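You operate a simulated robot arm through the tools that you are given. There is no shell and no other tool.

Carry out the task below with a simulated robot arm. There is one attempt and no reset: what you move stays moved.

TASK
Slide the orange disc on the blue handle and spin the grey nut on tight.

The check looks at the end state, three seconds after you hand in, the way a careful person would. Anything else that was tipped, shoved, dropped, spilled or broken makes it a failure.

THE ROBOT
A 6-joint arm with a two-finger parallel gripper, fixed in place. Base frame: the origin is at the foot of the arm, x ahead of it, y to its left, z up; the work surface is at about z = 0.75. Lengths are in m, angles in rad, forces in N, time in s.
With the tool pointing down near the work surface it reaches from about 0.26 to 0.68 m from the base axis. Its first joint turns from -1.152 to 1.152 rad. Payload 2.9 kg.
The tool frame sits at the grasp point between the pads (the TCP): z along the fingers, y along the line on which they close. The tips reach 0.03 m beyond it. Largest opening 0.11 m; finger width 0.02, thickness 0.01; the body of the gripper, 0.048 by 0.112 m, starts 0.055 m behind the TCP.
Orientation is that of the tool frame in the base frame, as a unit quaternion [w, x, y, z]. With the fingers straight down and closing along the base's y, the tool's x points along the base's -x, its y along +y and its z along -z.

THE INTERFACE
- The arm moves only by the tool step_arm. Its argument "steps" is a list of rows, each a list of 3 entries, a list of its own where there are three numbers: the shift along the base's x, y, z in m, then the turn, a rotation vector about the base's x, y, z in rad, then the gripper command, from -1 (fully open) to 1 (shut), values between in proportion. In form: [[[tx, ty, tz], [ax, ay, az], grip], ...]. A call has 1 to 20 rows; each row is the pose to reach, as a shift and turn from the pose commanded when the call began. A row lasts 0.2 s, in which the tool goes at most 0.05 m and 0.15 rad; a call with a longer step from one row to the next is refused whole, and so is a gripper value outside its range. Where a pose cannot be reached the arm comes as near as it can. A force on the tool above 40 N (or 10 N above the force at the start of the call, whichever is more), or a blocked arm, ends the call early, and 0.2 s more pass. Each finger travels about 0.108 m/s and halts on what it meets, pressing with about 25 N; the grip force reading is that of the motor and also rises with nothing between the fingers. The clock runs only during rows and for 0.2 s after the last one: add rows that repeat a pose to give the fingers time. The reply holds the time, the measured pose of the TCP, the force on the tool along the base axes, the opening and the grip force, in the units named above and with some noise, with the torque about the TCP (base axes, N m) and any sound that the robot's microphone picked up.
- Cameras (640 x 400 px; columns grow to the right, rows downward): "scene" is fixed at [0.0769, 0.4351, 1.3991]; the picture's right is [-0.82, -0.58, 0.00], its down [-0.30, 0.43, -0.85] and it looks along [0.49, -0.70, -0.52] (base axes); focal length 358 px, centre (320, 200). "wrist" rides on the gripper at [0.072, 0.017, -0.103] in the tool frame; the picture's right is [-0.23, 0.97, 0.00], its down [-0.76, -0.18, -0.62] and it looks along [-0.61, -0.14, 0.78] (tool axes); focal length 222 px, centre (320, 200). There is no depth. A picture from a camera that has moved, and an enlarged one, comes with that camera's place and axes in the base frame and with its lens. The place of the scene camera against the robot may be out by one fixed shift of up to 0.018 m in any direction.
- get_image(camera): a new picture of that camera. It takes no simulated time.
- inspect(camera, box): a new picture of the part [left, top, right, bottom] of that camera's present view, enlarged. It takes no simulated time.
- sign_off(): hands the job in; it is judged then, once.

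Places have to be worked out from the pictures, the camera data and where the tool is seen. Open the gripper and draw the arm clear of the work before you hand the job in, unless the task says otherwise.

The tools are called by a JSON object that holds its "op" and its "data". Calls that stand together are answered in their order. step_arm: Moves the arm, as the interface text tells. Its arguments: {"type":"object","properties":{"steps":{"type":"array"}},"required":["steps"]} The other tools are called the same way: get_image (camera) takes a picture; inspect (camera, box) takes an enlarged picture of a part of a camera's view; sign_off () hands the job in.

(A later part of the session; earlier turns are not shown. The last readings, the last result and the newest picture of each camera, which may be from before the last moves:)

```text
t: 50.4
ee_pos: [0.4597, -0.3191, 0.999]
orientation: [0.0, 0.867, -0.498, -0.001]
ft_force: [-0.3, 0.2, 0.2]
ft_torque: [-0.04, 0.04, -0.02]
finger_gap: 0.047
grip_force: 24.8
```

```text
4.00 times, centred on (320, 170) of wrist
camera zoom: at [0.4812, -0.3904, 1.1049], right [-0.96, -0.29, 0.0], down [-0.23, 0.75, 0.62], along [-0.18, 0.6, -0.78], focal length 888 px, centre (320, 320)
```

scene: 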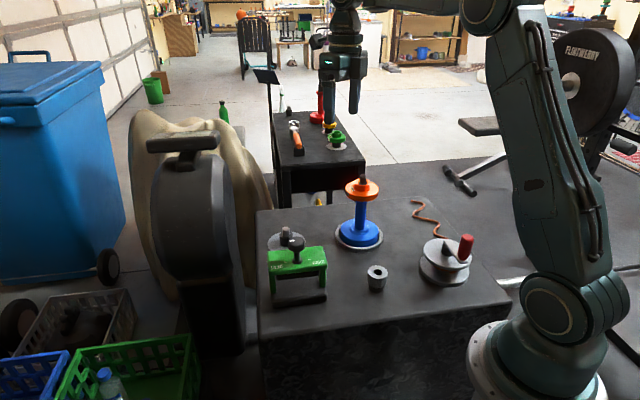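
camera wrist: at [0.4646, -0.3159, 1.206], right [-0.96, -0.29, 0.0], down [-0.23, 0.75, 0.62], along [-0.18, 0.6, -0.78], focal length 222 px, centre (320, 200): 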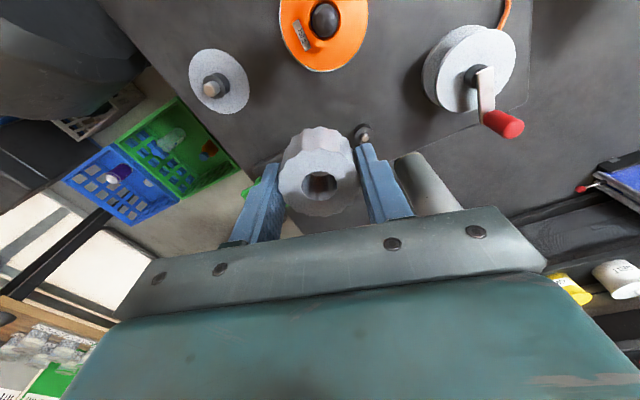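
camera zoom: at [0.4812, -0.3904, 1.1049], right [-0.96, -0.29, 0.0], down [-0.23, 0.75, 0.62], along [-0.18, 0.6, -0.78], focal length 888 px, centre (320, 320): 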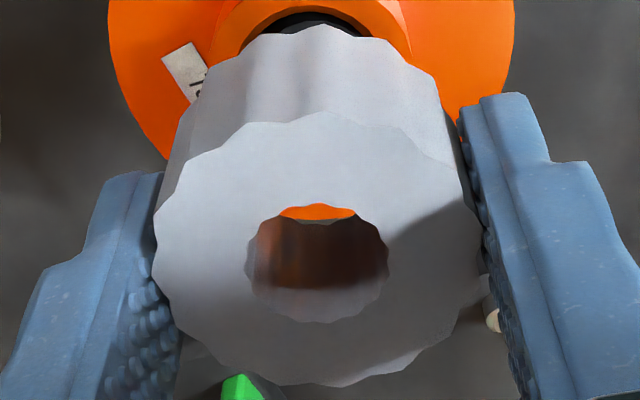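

In the two right-directions the nut is within ~1 mm; combining with the tray-edge estimate I'll shift (−0.0006, +0.0018) and lower 10 mm, then inspect again.

{"op": "step_arm", "data": {"steps": [[[-0.0006, 0.0018, 0], [0, 0, 0], 1], [[-0.0006, 0.0018, -0.004], [0, 0, 0], 1], [[-0.0006, 0.0018, -0.008], [0, 0, 0], 1], [[-0.0006, 0.0018, -0.012], [0, 0, 0], 1], [[-0.0006, 0.0018, -0.012], [0, 0, 0], 1]]}}

{"op": "inspect", "data": {"camera": "scene", "box": [348, 160, 384, 183]}}

{"op": "inspect", "data": {"camera": "wrist", "box": [270, 20, 370, 100]}}

{"op": "inspect", "data": {"camera": "wrist", "box": [270, 120, 370, 220]}}

```text
t: 51.6
ee_pos: [0.4586, -0.3174, 0.9882]
orientation: [0.0, 0.867, -0.499, 0.0]
ft_force: [0.2, -0.7, 0.3]
ft_torque: [0.01, 0.01, -0.01]
finger_gap: 0.0472
grip_force: 25.4
```

```text
16.00 times, centred on (366, 172) of scene
camera zoom: at [0.0769, 0.4351, 1.3991], right [-0.82, -0.58, 0.0], down [-0.3, 0.43, -0.85], along [0.49, -0.7, -0.52], focal length 5721 px, centre (-416, 656)
```

zoom: 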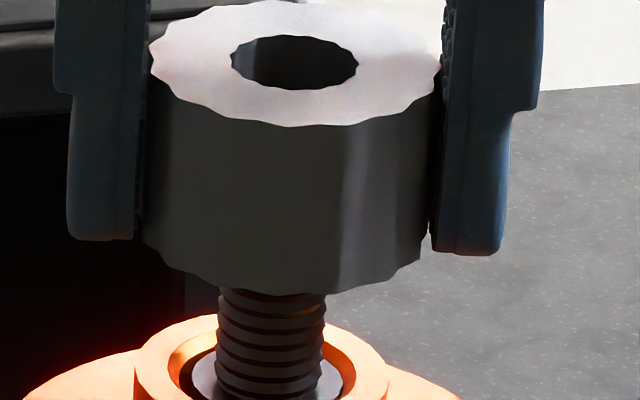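

```text
5.00 times, centred on (320, 60) of wrist
camera zoom: at [0.4804, -0.3885, 1.0938], right [-0.96, -0.29, 0.0], down [-0.23, 0.75, 0.62], along [-0.18, 0.6, -0.78], focal length 1111 px, centre (320, 900)
```

zoom: 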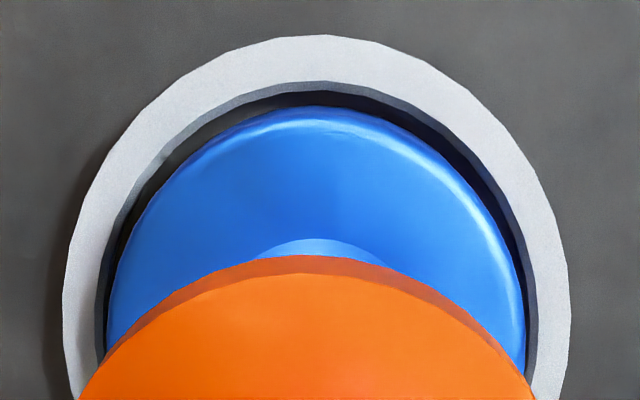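

```text
4.00 times, centred on (320, 170) of wrist
camera zoom: at [0.4804, -0.3885, 1.0938], right [-0.96, -0.29, 0.0], down [-0.23, 0.75, 0.62], along [-0.18, 0.6, -0.78], focal length 888 px, centre (320, 320)
```

zoom: 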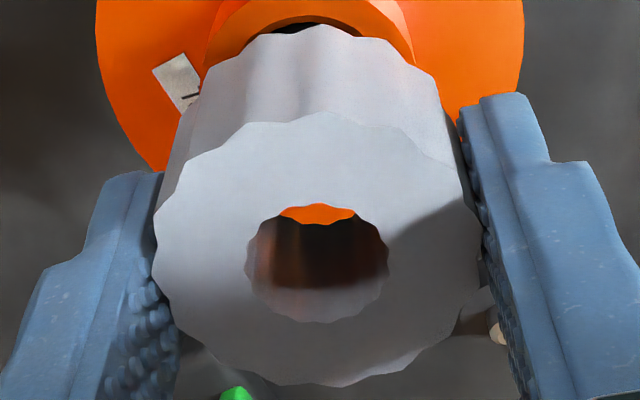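

Residual offset is well below the dome's capture range. Small trim (+0.0003, +0.0007), then lower in 1.5 mm steps watching for contact.

{"op": "step_arm", "data": {"steps": [[[0.0003, 0.0007, -0.0015], [0, 0, 0], 1], [[0.0003, 0.0007, -0.003], [0, 0, 0], 1], [[0.0003, 0.0007, -0.0045], [0, 0, 0], 1], [[0.0003, 0.0007, -0.006], [0, 0, 0], 1], [[0.0003, 0.0007, -0.006], [0, 0, 0], 1]]}}

{"op": "inspect", "data": {"camera": "scene", "box": [348, 164, 384, 187]}}

```text
t: 52.8
ee_pos: [0.4587, -0.3166, 0.9829]
orientation: [0.0, 0.867, -0.498, 0.0]
ft_force: [0.2, 0.4, -1.8]
ft_torque: [0.01, 0.0, 0.01]
finger_gap: 0.0468
grip_force: 25.0
```

```text
16.00 times, centred on (366, 176) of scene
camera zoom: at [0.0769, 0.4351, 1.3991], right [-0.82, -0.58, 0.0], down [-0.3, 0.43, -0.85], along [0.49, -0.7, -0.52], focal length 5721 px, centre (-416, 592)
```

zoom: 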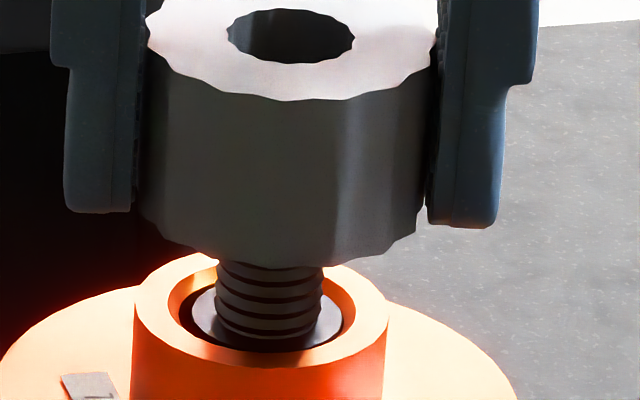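

No contact yet. Continuing down in 1 mm steps.

{"op": "step_arm", "data": {"steps": [[[0, 0, -0.001], [0, 0, 0], 1], [[0, 0, -0.002], [0, 0, 0], 1], [[0, 0, -0.003], [0, 0, 0], 1], [[0, 0, -0.004], [0, 0, 0], 1], [[0, 0, -0.004], [0, 0, 0], 1]]}}

{"op": "inspect", "data": {"camera": "scene", "box": [348, 164, 384, 187]}}

{"op": "inspect", "data": {"camera": "wrist", "box": [270, 120, 370, 220]}}

```text
t: 54.0
ee_pos: [0.459, -0.3174, 0.979]
orientation: [-0.001, 0.867, -0.498, 0.0]
ft_force: [-0.9, 0.4, 0.0]
ft_torque: [-0.01, 0.01, -0.01]
finger_gap: 0.047
grip_force: 25.2
```

```text
16.00 times, centred on (366, 176) of scene
camera zoom: at [0.0769, 0.4351, 1.3991], right [-0.82, -0.58, 0.0], down [-0.3, 0.43, -0.85], along [0.49, -0.7, -0.52], focal length 5721 px, centre (-416, 592)
```

zoom: 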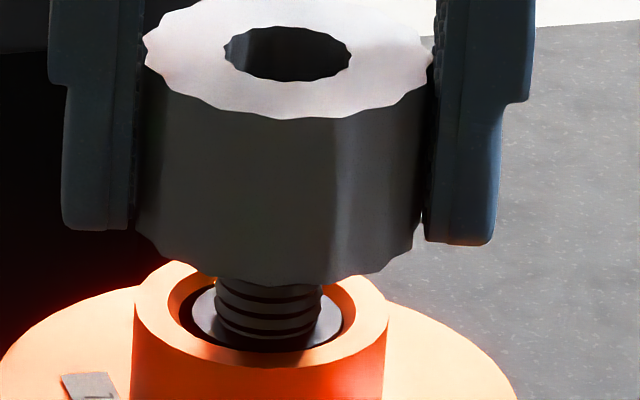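

```text
4.00 times, centred on (320, 170) of wrist
camera zoom: at [0.4809, -0.3885, 1.0838], right [-0.96, -0.29, 0.0], down [-0.23, 0.75, 0.62], along [-0.18, 0.6, -0.78], focal length 888 px, centre (320, 320)
```

zoom: 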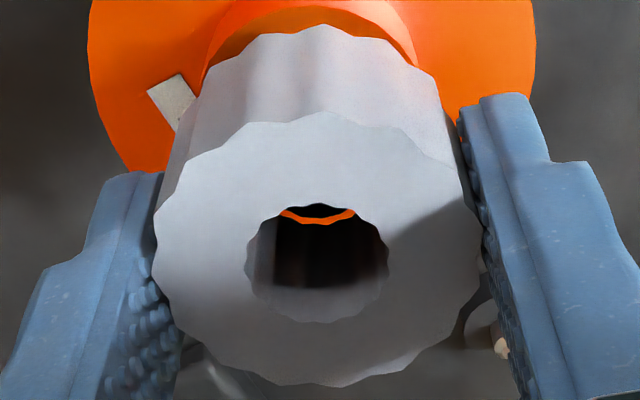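

Dark thread is now visible through the hole; still no force. Continuing down.

{"op": "step_arm", "data": {"steps": [[[0, 0, -0.001], [0, 0, 0], 1], [[0, 0, -0.002], [0, 0, 0], 1], [[0, 0, -0.003], [0, 0, 0], 1], [[0, 0, -0.004], [0, 0, 0], 1], [[0, 0, -0.005], [0, 0, 0], 1], [[0, 0, -0.005], [0, 0, 0], 1]]}}

{"op": "inspect", "data": {"camera": "scene", "box": [348, 164, 384, 187]}}

{"op": "inspect", "data": {"camera": "wrist", "box": [295, 150, 345, 200]}}

```text
t: 55.4
ee_pos: [0.4591, -0.3161, 0.9753]
orientation: [0.0, 0.867, -0.498, 0.0]
ft_force: [0.1, 0.4, -1.0]
ft_torque: [0.03, -0.01, -0.02]
finger_gap: 0.047
grip_force: 24.9
```

```text
16.00 times, centred on (366, 176) of scene
camera zoom: at [0.0769, 0.4351, 1.3991], right [-0.82, -0.58, 0.0], down [-0.3, 0.43, -0.85], along [0.49, -0.7, -0.52], focal length 5721 px, centre (-416, 592)
```

zoom: 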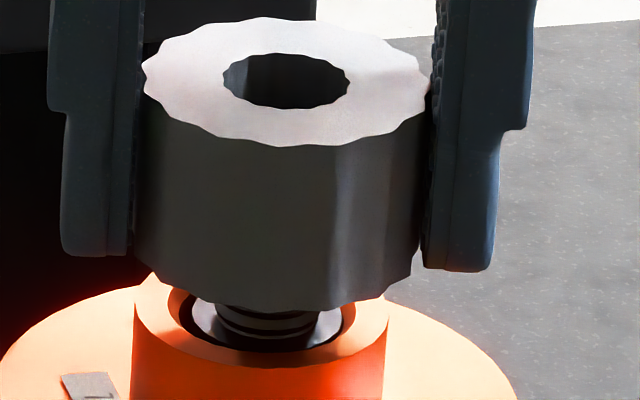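

```text
8.00 times, centred on (320, 175) of wrist
camera zoom: at [0.4807, -0.3884, 1.0791], right [-0.96, -0.29, 0.0], down [-0.23, 0.75, 0.62], along [-0.18, 0.6, -0.78], focal length 1777 px, centre (320, 400)
```

zoom: 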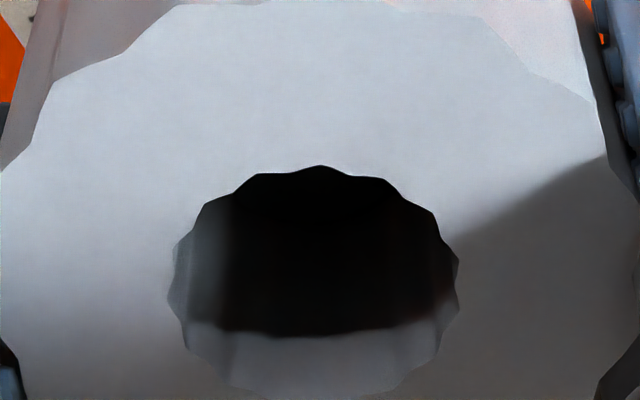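

Still no contact (nut bottom ≈0.947). Continuing in 1 mm steps until the threads meet.

{"op": "step_arm", "data": {"steps": [[[0, 0, -0.001], [0, 0, 0], 1], [[0, 0, -0.002], [0, 0, 0], 1], [[0, 0, -0.003], [0, 0, 0], 1], [[0, 0, -0.003], [0, 0, 0], 1]]}}

{"op": "inspect", "data": {"camera": "scene", "box": [348, 164, 384, 187]}}

```text
t: 56.4
ee_pos: [0.4581, -0.3162, 0.9717]
orientation: [0.0, 0.867, -0.498, 0.0]
ft_force: [-0.9, -1.0, 0.4]
ft_torque: [-0.02, -0.02, 0.0]
finger_gap: 0.0468
grip_force: 25.4
```

```text
16.00 times, centred on (366, 176) of scene
camera zoom: at [0.0769, 0.4351, 1.3991], right [-0.82, -0.58, 0.0], down [-0.3, 0.43, -0.85], along [0.49, -0.7, -0.52], focal length 5721 px, centre (-416, 592)
```

zoom: 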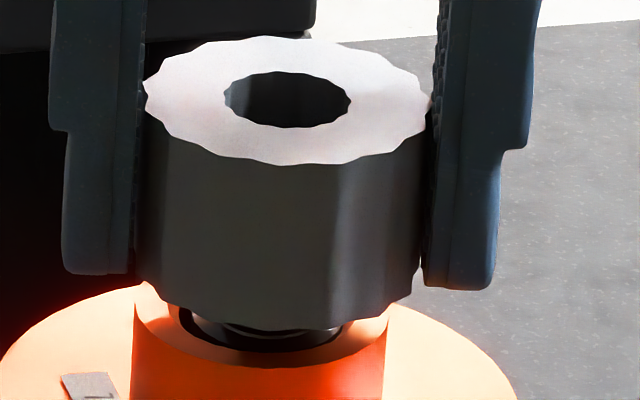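

{"op": "step_arm", "data": {"steps": [[[0, 0, -0.001], [0, 0, 0], 1], [[0, 0, -0.002], [0, 0, 0], 1], [[0, 0, -0.003], [0, 0, 0], 1], [[0, 0, -0.003], [0, 0, 0], 1]]}}

{"op": "inspect", "data": {"camera": "scene", "box": [348, 164, 384, 187]}}

```text
t: 57.4
ee_pos: [0.458, -0.3167, 0.9681]
orientation: [0.0, 0.867, -0.499, 0.0]
ft_force: [0.1, 0.2, -0.3]
ft_torque: [-0.02, -0.01, 0.02]
finger_gap: 0.0469
grip_force: 25.0
```

```text
16.00 times, centred on (366, 176) of scene
camera zoom: at [0.0769, 0.4351, 1.3991], right [-0.82, -0.58, 0.0], down [-0.3, 0.43, -0.85], along [0.49, -0.7, -0.52], focal length 5721 px, centre (-416, 592)
```

zoom: 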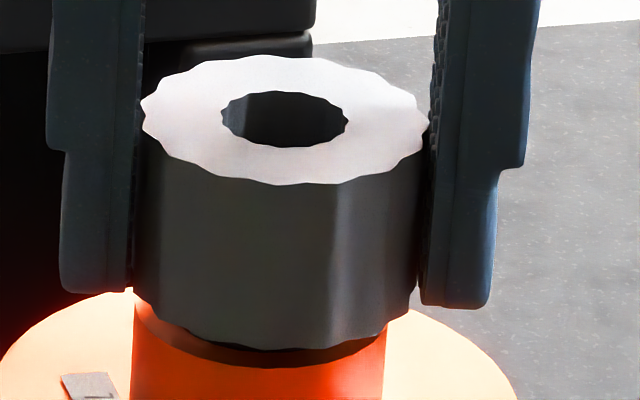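

Still free-sliding; about 6 mm remain above the hub. Continuing carefully in 1 mm steps to find where it meets resistance.

{"op": "step_arm", "data": {"steps": [[[0, 0, -0.001], [0, 0, 0], 1], [[0, 0, -0.002], [0, 0, 0], 1], [[0, 0, -0.002], [0, 0, 0], 1]]}}

{"op": "inspect", "data": {"camera": "scene", "box": [348, 164, 384, 187]}}

{"op": "inspect", "data": {"camera": "wrist", "box": [295, 150, 345, 200]}}

```text
t: 58.2
ee_pos: [0.4573, -0.3159, 0.9659]
orientation: [0.0, 0.867, -0.499, 0.0]
ft_force: [0.5, -0.5, 0.2]
ft_torque: [-0.01, 0.01, 0.0]
finger_gap: 0.0468
grip_force: 24.4
```

```text
16.00 times, centred on (366, 176) of scene
camera zoom: at [0.0769, 0.4351, 1.3991], right [-0.82, -0.58, 0.0], down [-0.3, 0.43, -0.85], along [0.49, -0.7, -0.52], focal length 5721 px, centre (-416, 592)
```

zoom: 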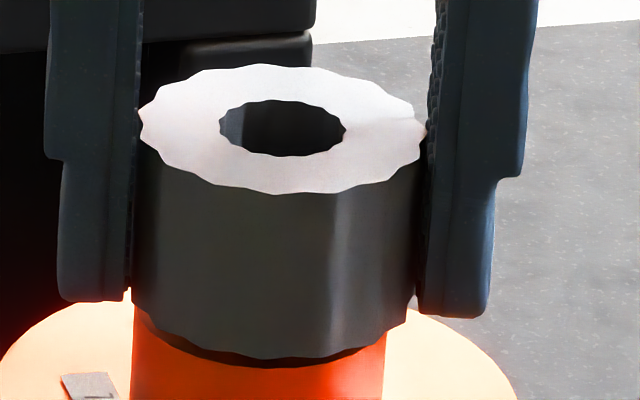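

```text
8.00 times, centred on (320, 175) of wrist
camera zoom: at [0.4805, -0.3878, 1.0708], right [-0.96, -0.29, 0.0], down [-0.23, 0.75, 0.62], along [-0.18, 0.6, -0.78], focal length 1777 px, centre (320, 400)
```

zoom: 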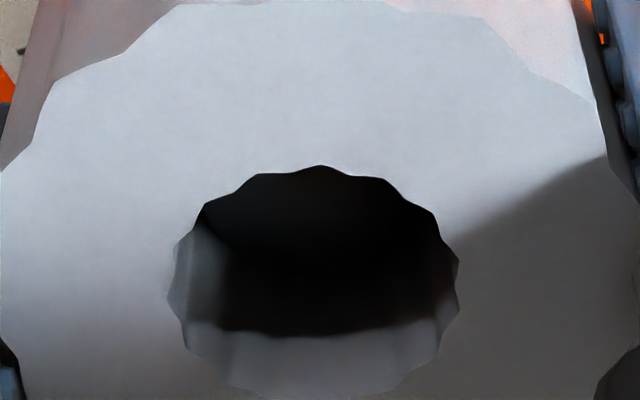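

{"op": "step_arm", "data": {"steps": [[[0, 0, -0.001], [0, 0, 0], 1], [[0, 0, -0.002], [0, 0, 0], 1], [[0, 0, -0.002], [0, 0, 0], 1]]}}

{"op": "inspect", "data": {"camera": "scene", "box": [348, 164, 384, 187]}}

```text
t: 59.0
ee_pos: [0.4577, -0.3159, 0.9645]
orientation: [0.0, 0.867, -0.499, -0.001]
ft_force: [-0.7, 0.3, -1.0]
ft_torque: [-0.01, -0.01, 0.01]
finger_gap: 0.047
grip_force: 24.9
```

```text
16.00 times, centred on (366, 176) of scene
camera zoom: at [0.0769, 0.4351, 1.3991], right [-0.82, -0.58, 0.0], down [-0.3, 0.43, -0.85], along [0.49, -0.7, -0.52], focal length 5721 px, centre (-416, 592)
```

zoom: 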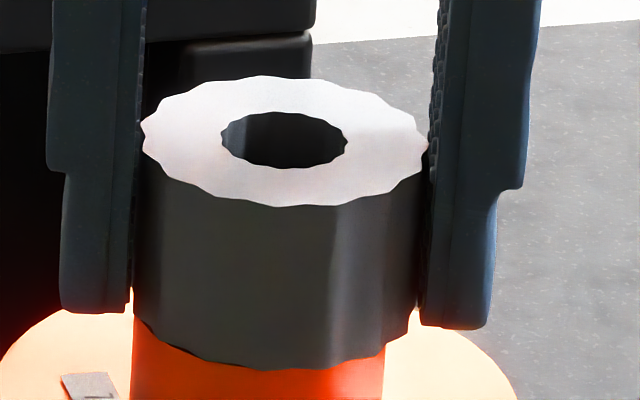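

About 1–2 mm above the hub. Two more 1 mm steps to feel the seat.

{"op": "step_arm", "data": {"steps": [[[0, 0, -0.0007], [0, 0, 0], 1], [[0, 0, -0.0014], [0, 0, 0], 1], [[0, 0, -0.0014], [0, 0, 0], 1]]}}

{"op": "inspect", "data": {"camera": "scene", "box": [348, 164, 384, 187]}}

```text
t: 59.8
ee_pos: [0.4593, -0.3158, 0.9634]
orientation: [0.001, 0.867, -0.498, -0.001]
ft_force: [0.4, 0.9, -1.1]
ft_torque: [-0.04, -0.02, -0.03]
finger_gap: 0.0469
grip_force: 24.9
```

```text
16.00 times, centred on (366, 176) of scene
camera zoom: at [0.0769, 0.4351, 1.3991], right [-0.82, -0.58, 0.0], down [-0.3, 0.43, -0.85], along [0.49, -0.7, -0.52], focal length 5721 px, centre (-416, 592)
```

zoom: 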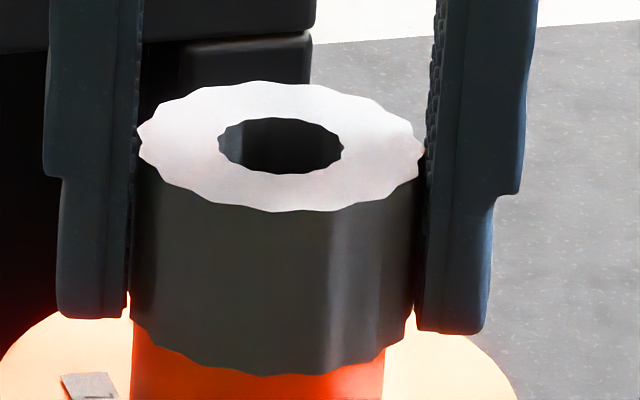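

{"op": "step_arm", "data": {"steps": [[[0, 0, -0.0007], [0, 0, 0], 1], [[0, 0, -0.0014], [0, 0, 0], 1], [[0, 0, -0.0014], [0, 0, 0], 1]]}}

{"op": "inspect", "data": {"camera": "scene", "box": [348, 168, 384, 191]}}

```text
t: 60.6
ee_pos: [0.458, -0.3162, 0.9632]
orientation: [0.0, 0.867, -0.498, 0.001]
ft_force: [0.6, 2.5, 9.2]
ft_torque: [0.11, 0.15, 0.01]
finger_gap: 0.0468
grip_force: 24.9
```

```text
16.00 times, centred on (366, 180) of scene
camera zoom: at [0.0768, 0.4352, 1.3991], right [-0.82, -0.58, 0.0], down [-0.3, 0.43, -0.85], along [0.49, -0.7, -0.52], focal length 5721 px, centre (-416, 528)
```

zoom: 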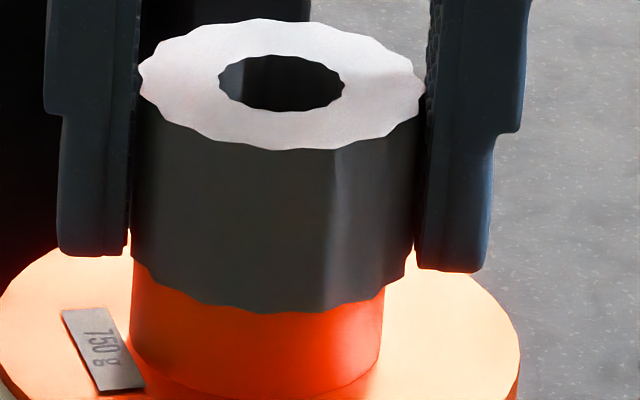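

Contact at Fz≈+9 N: the nut sits at the hub. Now I'll start turning clockwise (negative z) by 0.6 rad and watch torque, height and sound.

{"op": "step_arm", "data": {"steps": [[[0, 0, 0], [0, 0, -0.1], 1], [[0, 0, 0], [0, 0, -0.2], 1], [[0, 0, 0], [0, 0, -0.3], 1], [[0, 0, 0], [0, 0, -0.4], 1], [[0, 0, 0], [0, 0, -0.5], 1], [[0, 0, 0], [0, 0, -0.6], 1], [[0, 0, 0], [0, 0, -0.6], 1]]}}

{"op": "inspect", "data": {"camera": "scene", "box": [340, 160, 390, 200]}}

{"op": "get_image", "data": {"camera": "wrist"}}

```text
t: 62.2
ee_pos: [0.4588, -0.316, 0.9625]
orientation: [0.0, -0.68, 0.733, -0.001]
ft_force: [3.3, -3.3, 14.5]
ft_torque: [-0.12, 0.11, 0.02]
finger_gap: 0.0466
grip_force: 24.8
```

```text
10.00 times, centred on (365, 180) of scene
camera zoom: at [0.0768, 0.4351, 1.3991], right [-0.82, -0.58, 0.0], down [-0.3, 0.43, -0.85], along [0.49, -0.7, -0.52], focal length 3576 px, centre (-130, 400)
```

zoom: 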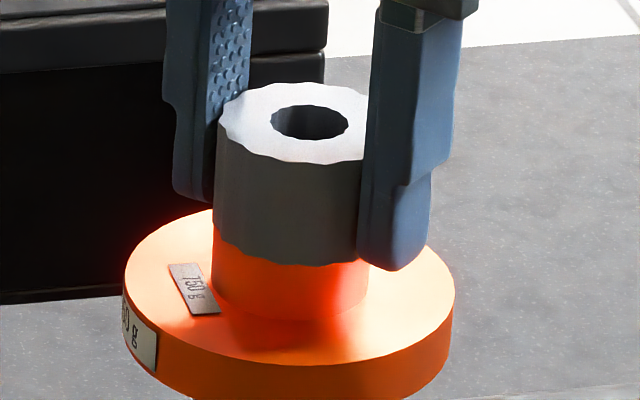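

```text
taken
camera wrist: at [0.4367, -0.3879, 1.0671], right [-0.95, 0.3, 0.0], down [0.23, 0.75, 0.62], along [0.19, 0.59, -0.78], focal length 222 px, centre (320, 200)
```

wrist: 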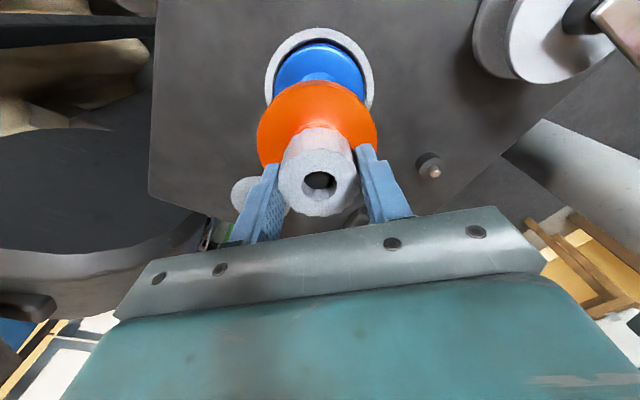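

No torque resistance yet; the nut rotates with the gripper while the disc stays. Let me look into the nut's hole to see how far the stud reaches in.

{"op": "inspect", "data": {"camera": "wrist", "box": [295, 155, 345, 205]}}

{"op": "inspect", "data": {"camera": "scene", "box": [350, 166, 380, 186]}}

{"op": "inspect", "data": {"camera": "scene", "box": [320, 170, 400, 250]}}

```text
8.00 times, centred on (320, 180) of wrist
camera zoom: at [0.4367, -0.3879, 1.0671], right [-0.95, 0.3, 0.0], down [0.23, 0.75, 0.62], along [0.19, 0.59, -0.78], focal length 1777 px, centre (320, 360)
```

zoom: 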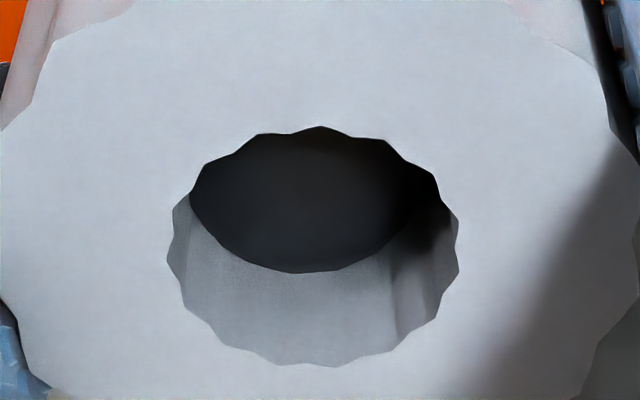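

```text
16.00 times, centred on (365, 176) of scene
camera zoom: at [0.0768, 0.4351, 1.3991], right [-0.82, -0.58, 0.0], down [-0.3, 0.43, -0.85], along [0.49, -0.7, -0.52], focal length 5721 px, centre (-400, 584)
```

zoom: 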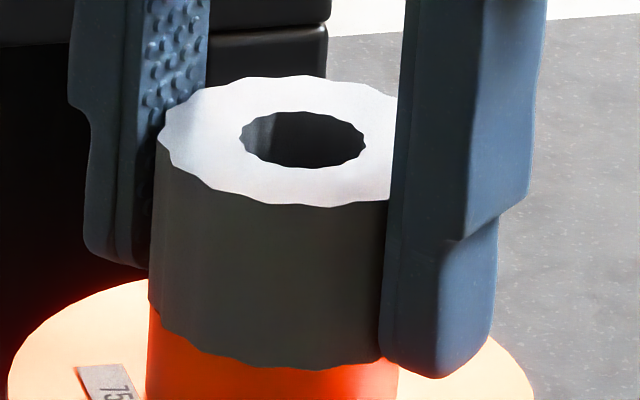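

```text
5.00 times, centred on (360, 210) of scene
camera zoom: at [0.0768, 0.4351, 1.3991], right [-0.82, -0.58, 0.0], down [-0.3, 0.43, -0.85], along [0.49, -0.7, -0.52], focal length 1788 px, centre (120, 150)
```

zoom: 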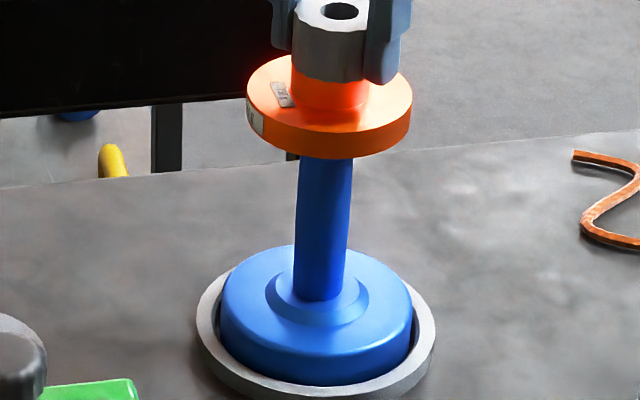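

The stud is centred in the nut's hole and the nut sits on the hub. I'll keep turning clockwise, another 1.5 rad, and watch for resistance.

{"op": "step_arm", "data": {"steps": [[[0, 0, 0], [0, 0, -0.15], 1], [[0, 0, 0], [0, 0, -0.3], 1], [[0, 0, 0], [0, 0, -0.45], 1], [[0, 0, 0], [0, 0, -0.6], 1], [[0, 0, 0], [0, 0, -0.75], 1], [[0, 0, 0], [0, 0, -0.9], 1], [[0, 0, 0], [0, 0, -1.05], 1], [[0, 0, 0], [0, 0, -1.2], 1], [[0, 0, 0], [0, 0, -1.35], 1], [[0, 0, 0], [0, 0, -1.5], 1]]}}

{"op": "inspect", "data": {"camera": "scene", "box": [340, 160, 390, 200]}}

```text
t: 64.4
ee_pos: [0.4597, -0.3176, 0.9619]
orientation: [0.001, 0.002, 1.0, -0.002]
ft_force: [7.4, -9.0, 16.8]
ft_torque: [-0.47, -0.29, 0.15]
finger_gap: 0.0466
grip_force: 24.9
```

```text
10.00 times, centred on (365, 180) of scene
camera zoom: at [0.0769, 0.435, 1.3991], right [-0.82, -0.58, 0.0], down [-0.3, 0.43, -0.85], along [0.49, -0.7, -0.52], focal length 3576 px, centre (-130, 400)
```

zoom: 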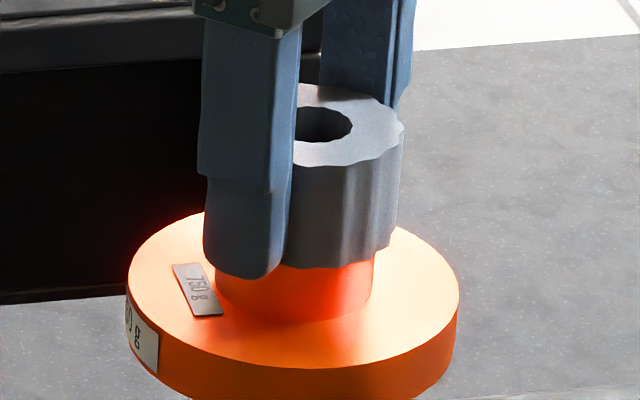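

Lateral load has built up (7, −9 N) because the nut centre is slightly off the TCP axis; I'll relieve it with a small shift (+0.0008, −0.001) and read the forces.

{"op": "step_arm", "data": {"steps": [[[0.0008, -0.001, 0.0004], [0, 0, 0], 1], [[0.0008, -0.001, 0.0004], [0, 0, 0], 1], [[0.0008, -0.001, 0.0004], [0, 0, 0], 1]]}}

{"op": "inspect", "data": {"camera": "wrist", "box": [240, 80, 400, 220]}}

```text
t: 65.2
ee_pos: [0.4599, -0.3176, 0.9603]
orientation: [0.001, 0.001, 1.0, -0.001]
ft_force: [5.3, -7.9, 14.8]
ft_torque: [-0.34, -0.06, -0.01]
finger_gap: 0.047
grip_force: 25.0
```

```text
2.86 times, centred on (320, 150) of wrist
camera zoom: at [0.387, -0.3014, 1.0666], right [0.23, 0.97, 0.0], down [0.76, -0.18, 0.62], along [0.61, -0.14, -0.78], focal length 635 px, centre (320, 343)
```

zoom: 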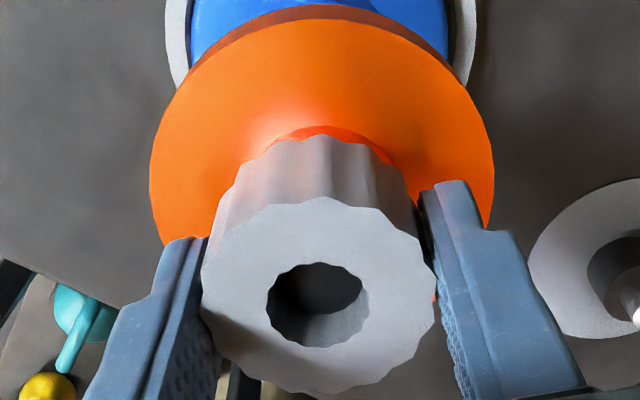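

{"op": "inspect", "data": {"camera": "wrist", "box": [295, 155, 345, 205]}}

{"op": "inspect", "data": {"camera": "wrist", "box": [265, 20, 375, 110]}}

{"op": "inspect", "data": {"camera": "scene", "box": [320, 160, 400, 250]}}

```text
8.00 times, centred on (320, 180) of wrist
camera zoom: at [0.387, -0.3014, 1.0666], right [0.23, 0.97, 0.0], down [0.76, -0.18, 0.62], along [0.61, -0.14, -0.78], focal length 1777 px, centre (320, 360)
```

zoom: 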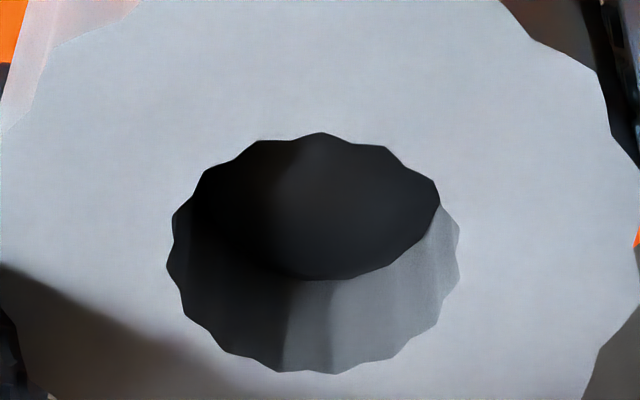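

```text
4.44 times, centred on (320, 65) of wrist
camera zoom: at [0.387, -0.3014, 1.0666], right [0.23, 0.97, 0.0], down [0.76, -0.18, 0.62], along [0.61, -0.14, -0.78], focal length 987 px, centre (320, 800)
```

zoom: 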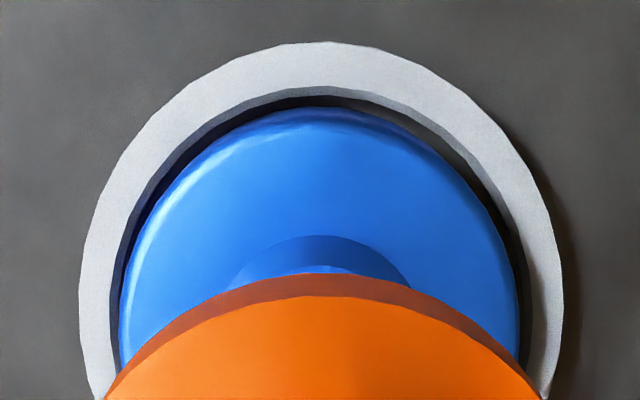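

```text
4.44 times, centred on (360, 205) of scene
camera zoom: at [0.0768, 0.435, 1.3991], right [-0.82, -0.58, 0.0], down [-0.3, 0.43, -0.85], along [0.49, -0.7, -0.52], focal length 1589 px, centre (142, 178)
```

zoom: 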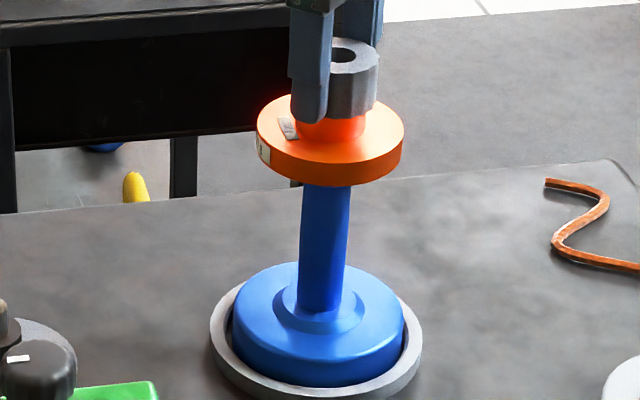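

The lateral force is likely friction under the 15 N downward load. I'll ease upward 1 mm to see how Fz responds (also tells me if threads hold the nut).

{"op": "step_arm", "data": {"steps": [[[0, 0, 0.0005], [0, 0, 0], 1], [[0, 0, 0.001], [0, 0, 0], 1], [[0, 0, 0.001], [0, 0, 0], 1]]}}

```text
t: 66.0
ee_pos: [0.4587, -0.3176, 0.9621]
orientation: [0.0, 0.001, 1.0, 0.001]
ft_force: [3.3, -6.3, 3.7]
ft_torque: [-0.35, -0.22, 0.04]
finger_gap: 0.0469
grip_force: 25.4
```

{"op": "step_arm", "data": {"steps": [[[0, 0, 0.0005], [0, 0, 0], 1], [[0, 0, 0.001], [0, 0, 0], 1], [[0, 0, 0.001], [0, 0, 0], 1]]}}

{"op": "inspect", "data": {"camera": "scene", "box": [348, 168, 384, 191]}}

```text
t: 66.8
ee_pos: [0.4592, -0.316, 0.9632]
orientation: [-0.001, 0.001, 1.0, 0.001]
ft_force: [0.4, -3.4, -10.1]
ft_torque: [-0.22, -0.13, 0.02]
finger_gap: 0.0469
grip_force: 24.9
```

```text
16.00 times, centred on (366, 180) of scene
camera zoom: at [0.0771, 0.4349, 1.3991], right [-0.82, -0.58, 0.0], down [-0.3, 0.43, -0.85], along [0.49, -0.7, -0.52], focal length 5721 px, centre (-416, 528)
```

zoom: 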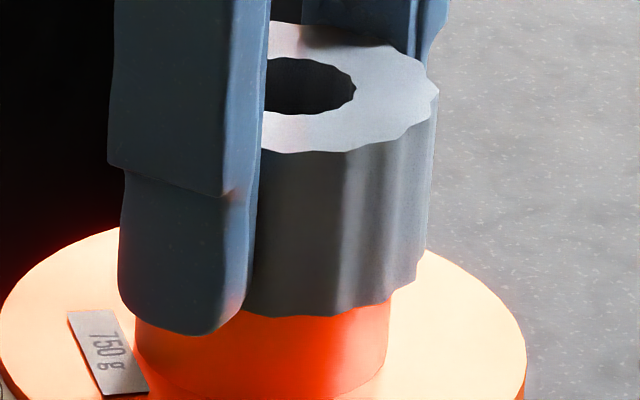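

Lifting 1 mm gives −10 N: the nut is held by the thread now. I'll return to neutral height and turn another 1.5 rad clockwise to see how the axial force evolves.

{"op": "step_arm", "data": {"steps": [[[0, 0, -0.0007], [0, 0, 0], 1], [[0, 0, -0.0007], [0, 0, -0.15], 1], [[0, 0, -0.0007], [0, 0, -0.3], 1], [[0, 0, -0.0007], [0, 0, -0.45], 1], [[0, 0, -0.0007], [0, 0, -0.6], 1], [[0, 0, -0.0007], [0, 0, -0.75], 1], [[0, 0, -0.0007], [0, 0, -0.9], 1], [[0, 0, -0.0007], [0, 0, -1.05], 1], [[0, 0, -0.0007], [0, 0, -1.2], 1], [[0, 0, -0.0007], [0, 0, -1.35], 1], [[0, 0, -0.0007], [0, 0, -1.5], 1], [[0, 0, -0.0007], [0, 0, -1.5], 1]]}}

{"op": "inspect", "data": {"camera": "scene", "box": [348, 168, 384, 191]}}

```text
t: 69.4
ee_pos: [0.4583, -0.3176, 0.9623]
orientation: [0.001, 0.683, 0.73, 0.0]
ft_force: [-3.8, -0.8, -10.7]
ft_torque: [0.04, 0.17, 0.17]
finger_gap: 0.0465
grip_force: 25.1
```

```text
16.00 times, centred on (366, 180) of scene
camera zoom: at [0.077, 0.435, 1.3991], right [-0.82, -0.58, 0.0], down [-0.3, 0.43, -0.85], along [0.49, -0.7, -0.52], focal length 5721 px, centre (-416, 528)
```

zoom: 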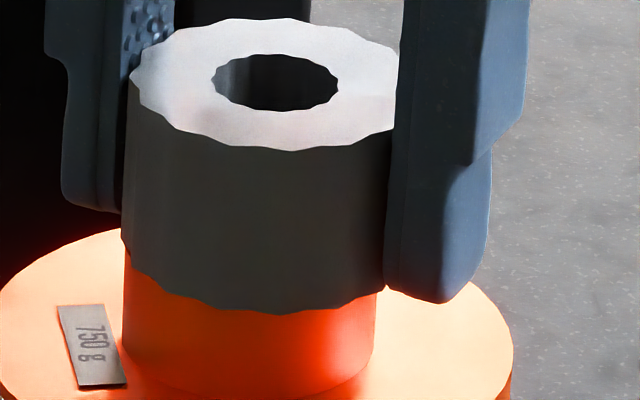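

Right-hand thread confirmed: the nut pulls down as it turns (~0.5 mm per rad). I'll continue clockwise 1.65 rad, lowering along with it.

{"op": "step_arm", "data": {"steps": [[[0, 0, -0.0007], [0, 0, -0.15], 1], [[0, 0, -0.0008], [0, 0, -0.3], 1], [[0, 0, -0.0009], [0, 0, -0.45], 1], [[0, 0, -0.001], [0, 0, -0.6], 1], [[0, 0, -0.0011], [0, 0, -0.75], 1], [[0, 0, -0.0012], [0, 0, -0.9], 1], [[0, 0, -0.0013], [0, 0, -1.05], 1], [[0, 0, -0.0014], [0, 0, -1.2], 1], [[0, 0, -0.0015], [0, 0, -1.35], 1], [[0, 0, -0.0016], [0, 0, -1.5], 1], [[0, 0, -0.0017], [0, 0, -1.65], 1], [[0, 0, -0.0017], [0, 0, -1.65], 1]]}}

{"op": "inspect", "data": {"camera": "scene", "box": [348, 168, 384, 191]}}

```text
t: 72.0
ee_pos: [0.4596, -0.3172, 0.9614]
orientation: [0.0, 1.0, -0.006, 0.0]
ft_force: [0.6, -1.9, 11.2]
ft_torque: [-0.31, -0.16, 0.48]
finger_gap: 0.047
grip_force: 25.1
```

```text
16.00 times, centred on (366, 180) of scene
camera zoom: at [0.0768, 0.4352, 1.3991], right [-0.82, -0.58, 0.0], down [-0.3, 0.43, -0.85], along [0.49, -0.7, -0.52], focal length 5721 px, centre (-416, 528)
```

zoom: 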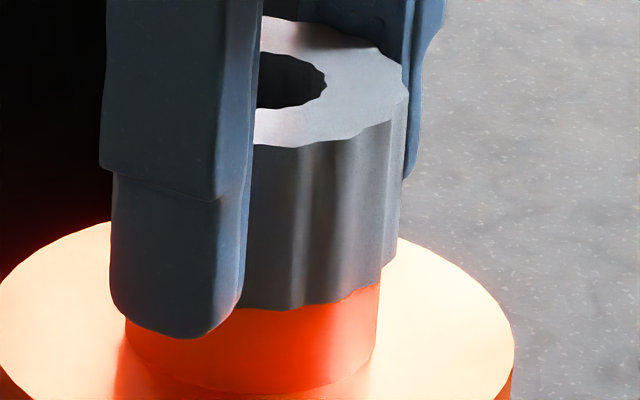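

Torque has risen to 0.48 N·m and Fz turned positive, so the nut is bearing on the hub. I'll ease z up slightly and turn a little more to see if it's truly tightening.

{"op": "step_arm", "data": {"steps": [[[0, 0, 0.0008], [0, 0, 0], 1], [[0, 0, 0.0008], [0, 0, -0.08], 1], [[0, 0, 0.0008], [0, 0, -0.16], 1], [[0, 0, 0.0008], [0, 0, -0.24], 1], [[0, 0, 0.0008], [0, 0, -0.24], 1]]}}

{"op": "get_image", "data": {"camera": "wrist"}}

{"op": "inspect", "data": {"camera": "scene", "box": [330, 160, 400, 215]}}

```text
t: 73.2
ee_pos: [0.4596, -0.3165, 0.961]
orientation: [0.0, 0.992, -0.125, -0.001]
ft_force: [-0.4, -2.1, -1.1]
ft_torque: [-0.34, -0.07, 0.32]
finger_gap: 0.0474
grip_force: 25.0
```

```text
taken
camera wrist: at [0.526, -0.3521, 1.0661], right [-0.46, -0.89, 0.0], down [-0.69, 0.36, 0.62], along [-0.55, 0.29, -0.78], focal length 222 px, centre (320, 200)
```

wrist: 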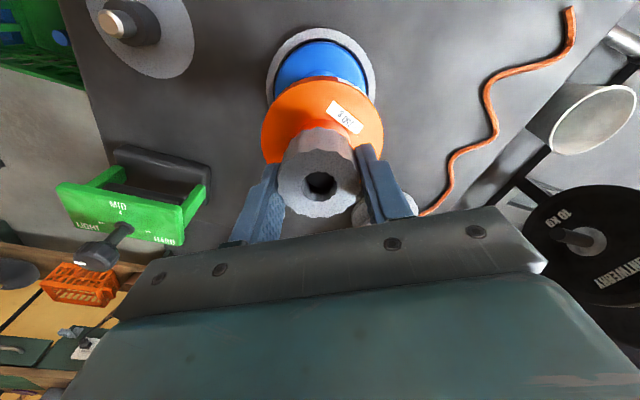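

```text
7.27 times, centred on (365, 188) of scene
camera zoom: at [0.0769, 0.435, 1.3991], right [-0.82, -0.58, 0.0], down [-0.3, 0.43, -0.85], along [0.49, -0.7, -0.52], focal length 2601 px, centre (-7, 291)
```

zoom: 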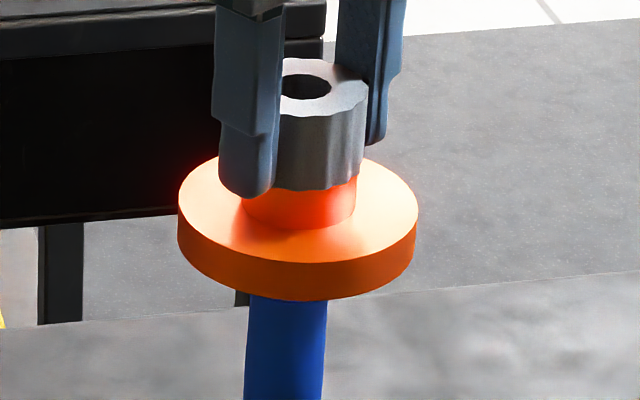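

The disc's label has moved, so nut and disc are now clamped and turning together (torque 0.3–0.5 N·m). The wrist is near its limit, so I'll open the fingers to regrasp and check the state.

{"op": "step_arm", "data": {"steps": [[[0, 0, 0], [0, 0, 0.02], 1], [[0, 0, 0], [0, 0, 0.02], 0.0], [[0, 0, 0], [0, 0, 0.02], -0.3], [[0, 0, 0], [0, 0, 0.02], -0.5], [[0, 0, 0], [0, 0, 0.02], -0.5]]}}

{"op": "inspect", "data": {"camera": "wrist", "box": [240, 60, 400, 220]}}

{"op": "inspect", "data": {"camera": "scene", "box": [330, 160, 400, 250]}}

```text
t: 74.4
ee_pos: [0.46, -0.3164, 0.963]
orientation: [0.0, 0.993, -0.115, 0.0]
ft_force: [0.1, 0.2, 0.2]
ft_torque: [0.01, -0.02, -0.05]
finger_gap: 0.0823
grip_force: 0.1
```

```text
2.50 times, centred on (320, 140) of wrist
camera zoom: at [0.527, -0.351, 1.067], right [-0.44, -0.9, 0.0], down [-0.7, 0.35, 0.62], along [-0.56, 0.28, -0.78], focal length 555 px, centre (320, 350)
```

zoom: 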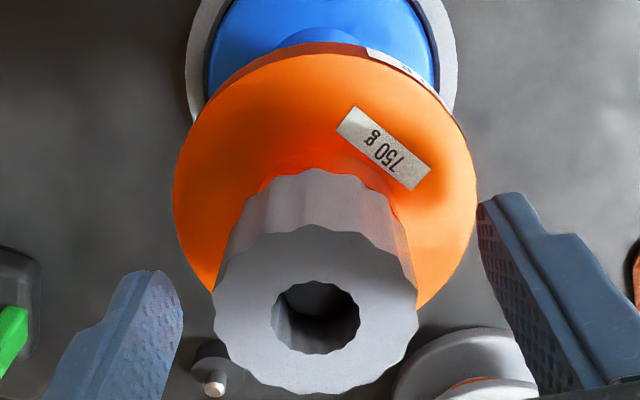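

```text
4.44 times, centred on (365, 205) of scene
camera zoom: at [0.0769, 0.4351, 1.3991], right [-0.82, -0.58, 0.0], down [-0.3, 0.43, -0.85], along [0.49, -0.7, -0.52], focal length 1589 px, centre (120, 178)
```

zoom: 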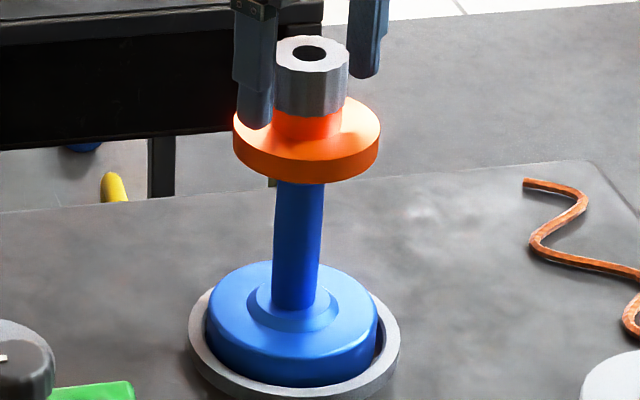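

Released cleanly; the nut stays put, level on the hub. Its centre is at (−0.0006, +0.0016) from my TCP, so I'll recentre and rotate the open gripper back 3.0 rad for another grip.

{"op": "step_arm", "data": {"steps": [[[-0.0006, 0.0016, 0], [0, 0, 0.15], -0.5], [[-0.0006, 0.0016, 0], [0, 0, 0.3], -0.5], [[-0.0006, 0.0016, 0], [0, 0, 0.45], -0.5], [[-0.0006, 0.0016, 0], [0, 0, 0.6], -0.5], [[-0.0006, 0.0016, 0], [0, 0, 0.75], -0.5], [[-0.0006, 0.0016, 0], [0, 0, 0.9], -0.5], [[-0.0006, 0.0016, 0], [0, 0, 1.05], -0.5], [[-0.0006, 0.0016, 0], [0, 0, 1.2], -0.5], [[-0.0006, 0.0016, 0], [0, 0, 1.35], -0.5], [[-0.0006, 0.0016, 0], [0, 0, 1.5], -0.5], [[-0.0006, 0.0016, 0], [0, 0, 1.65], -0.5], [[-0.0006, 0.0016, 0], [0, 0, 1.8], -0.5], [[-0.0006, 0.0016, 0], [0, 0, 1.95], -0.5], [[-0.0006, 0.0016, 0], [0, 0, 2.1], -0.5], [[-0.0006, 0.0016, 0], [0, 0, 2.25], -0.5], [[-0.0006, 0.0016, 0], [0, 0, 2.4], -0.5], [[-0.0006, 0.0016, 0], [0, 0, 2.55], -0.5], [[-0.0006, 0.0016, 0], [0, 0, 2.7], -0.5], [[-0.0006, 0.0016, 0], [0, 0, 2.85], -0.5], [[-0.0006, 0.0016, 0], [0, 0, 3.0], -0.5]]}}

{"op": "inspect", "data": {"camera": "wrist", "box": [240, 60, 400, 220]}}

{"op": "inspect", "data": {"camera": "scene", "box": [330, 160, 400, 215]}}

```text
t: 78.6
ee_pos: [0.4591, -0.3157, 0.9614]
orientation: [0.0, 0.183, 0.983, -0.001]
ft_force: [0.4, -0.2, 0.3]
ft_torque: [0.0, -0.02, 0.02]
finger_gap: 0.0826
grip_force: 0.0
```

```text
2.50 times, centred on (320, 140) of wrist
camera zoom: at [0.3974, -0.274, 1.0666], right [0.56, 0.83, 0.0], down [0.65, -0.44, 0.62], along [0.52, -0.35, -0.78], focal length 555 px, centre (320, 350)
```

zoom: 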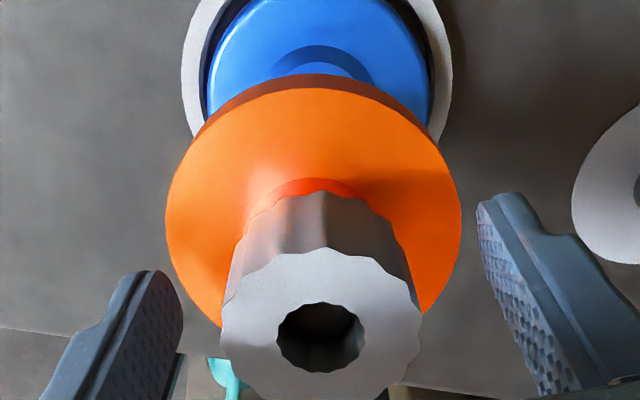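

```text
7.27 times, centred on (365, 188) of scene
camera zoom: at [0.0769, 0.4351, 1.3991], right [-0.82, -0.58, 0.0], down [-0.3, 0.43, -0.85], along [0.49, -0.7, -0.52], focal length 2601 px, centre (-7, 291)
```

zoom: 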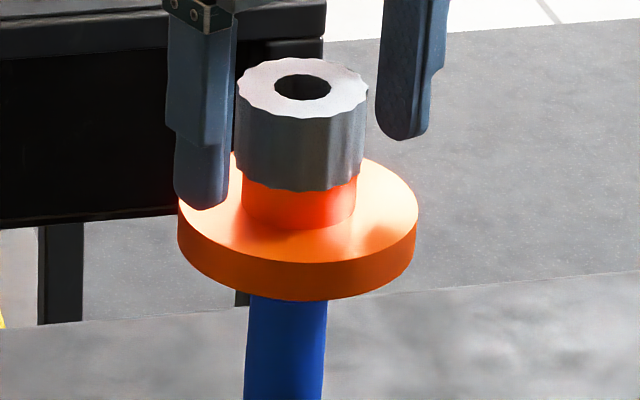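

Let me check for any gap between nut and hub, and hub/disc and flange, at high zoom.

{"op": "inspect", "data": {"camera": "scene", "box": [348, 170, 384, 193]}}

{"op": "inspect", "data": {"camera": "scene", "box": [345, 190, 385, 215]}}

{"op": "inspect", "data": {"camera": "wrist", "box": [290, 120, 350, 180]}}

```text
16.00 times, centred on (366, 182) of scene
camera zoom: at [0.0769, 0.4351, 1.3991], right [-0.82, -0.58, 0.0], down [-0.3, 0.43, -0.85], along [0.49, -0.7, -0.52], focal length 5721 px, centre (-416, 496)
```

zoom: 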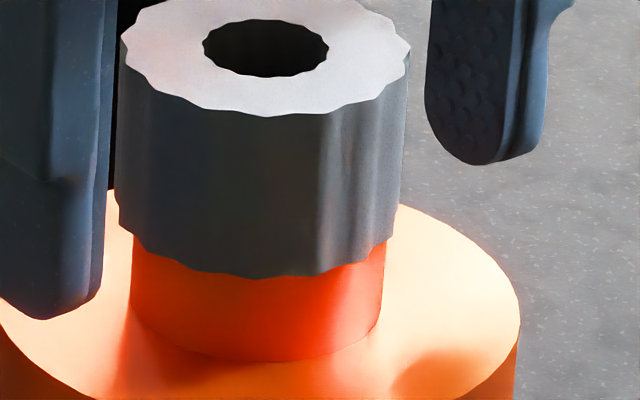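

```text
16.00 times, centred on (365, 202) of scene
camera zoom: at [0.0769, 0.4351, 1.3991], right [-0.82, -0.58, 0.0], down [-0.3, 0.43, -0.85], along [0.49, -0.7, -0.52], focal length 5721 px, centre (-400, 160)
```

zoom: 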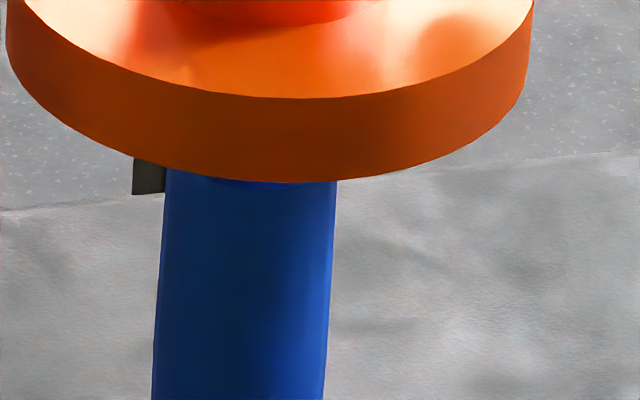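

```text
6.67 times, centred on (320, 150) of wrist
camera zoom: at [0.3974, -0.274, 1.0666], right [0.56, 0.83, 0.0], down [0.65, -0.44, 0.62], along [0.52, -0.35, -0.78], focal length 1481 px, centre (320, 533)
```

zoom: 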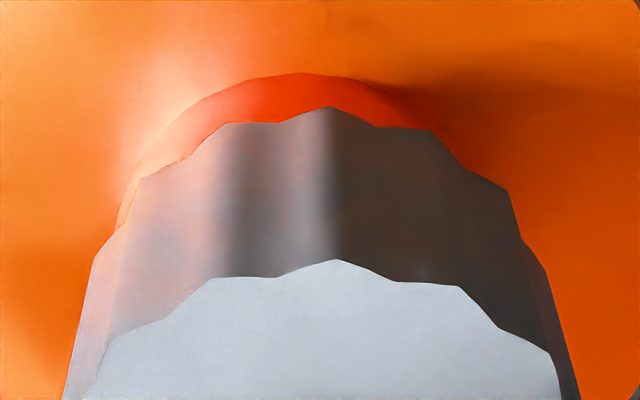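

The nut rests flush on the hub. Comparing the two yaw views reveals the nut's true centre is (+0.0025, −0.0014) from my TCP, so I'll recentre and grip again.

{"op": "step_arm", "data": {"steps": [[[0.0025, -0.0014, 0], [0, 0, 0], -0.5], [[0.0025, -0.0014, 0], [0, 0, 0], -0.2], [[0.0025, -0.0014, 0], [0, 0, 0], 0.05], [[0.0025, -0.0014, 0], [0, 0, 0], 0.2], [[0.0025, -0.0014, 0], [0, 0, 0], 1], [[0.0025, -0.0014, 0], [0, 0, 0], 1]]}}

```text
t: 80.0
ee_pos: [0.46, -0.3167, 0.9616]
orientation: [0.0, 0.186, 0.983, 0.0]
ft_force: [0.3, -0.1, -0.4]
ft_torque: [-0.09, 0.04, -0.03]
finger_gap: 0.0467
grip_force: 24.7
```

Gripped with almost no side load. Now I press down about 1.5 mm and turn clockwise 0.75 rad, checking torque and the disc label.

{"op": "step_arm", "data": {"steps": [[[0, 0, -0.001], [0, 0, 0], 1], [[0, 0, -0.0018], [0, 0, 0], 1], [[0, 0, -0.0018], [0, 0, -0.15], 1], [[0, 0, -0.0018], [0, 0, -0.3], 1], [[0, 0, -0.0018], [0, 0, -0.45], 1], [[0, 0, -0.0018], [0, 0, -0.6], 1], [[0, 0, -0.0018], [0, 0, -0.75], 1]]}}

{"op": "inspect", "data": {"camera": "wrist", "box": [240, 60, 400, 220]}}

{"op": "inspect", "data": {"camera": "scene", "box": [330, 160, 400, 215]}}

```text
t: 81.6
ee_pos: [0.4605, -0.3177, 0.9601]
orientation: [0.0, 0.532, 0.847, 0.0]
ft_force: [-0.9, -1.8, 7.1]
ft_torque: [-0.33, 0.18, 0.54]
finger_gap: 0.045
grip_force: 25.2
```

```text
2.50 times, centred on (320, 140) of wrist
camera zoom: at [0.4452, -0.2449, 1.065], right [0.98, 0.22, 0.0], down [0.17, -0.76, 0.62], along [0.13, -0.61, -0.78], focal length 555 px, centre (320, 350)
```

zoom: 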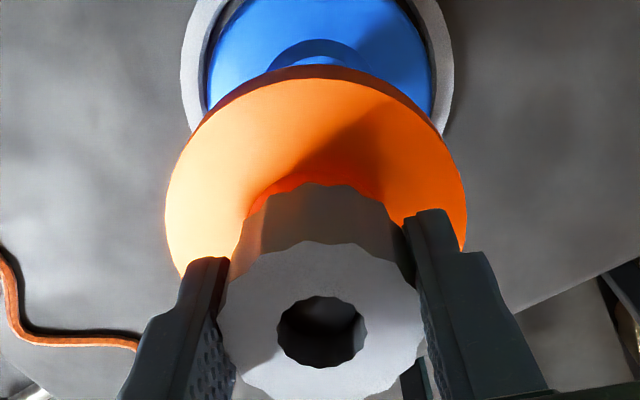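

```text
7.27 times, centred on (365, 188) of scene
camera zoom: at [0.0768, 0.4351, 1.3991], right [-0.82, -0.58, 0.0], down [-0.3, 0.43, -0.85], along [0.49, -0.7, -0.52], focal length 2601 px, centre (-7, 291)
```

zoom: 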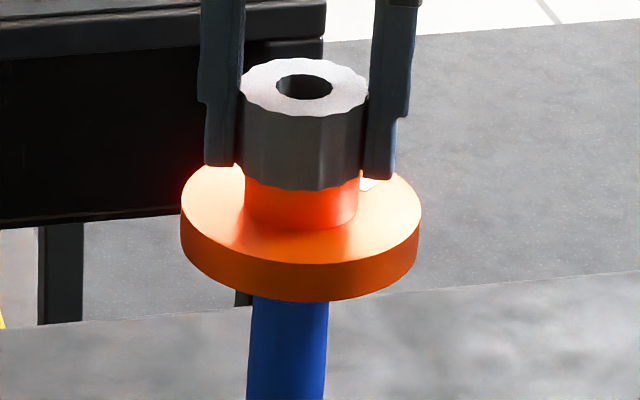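

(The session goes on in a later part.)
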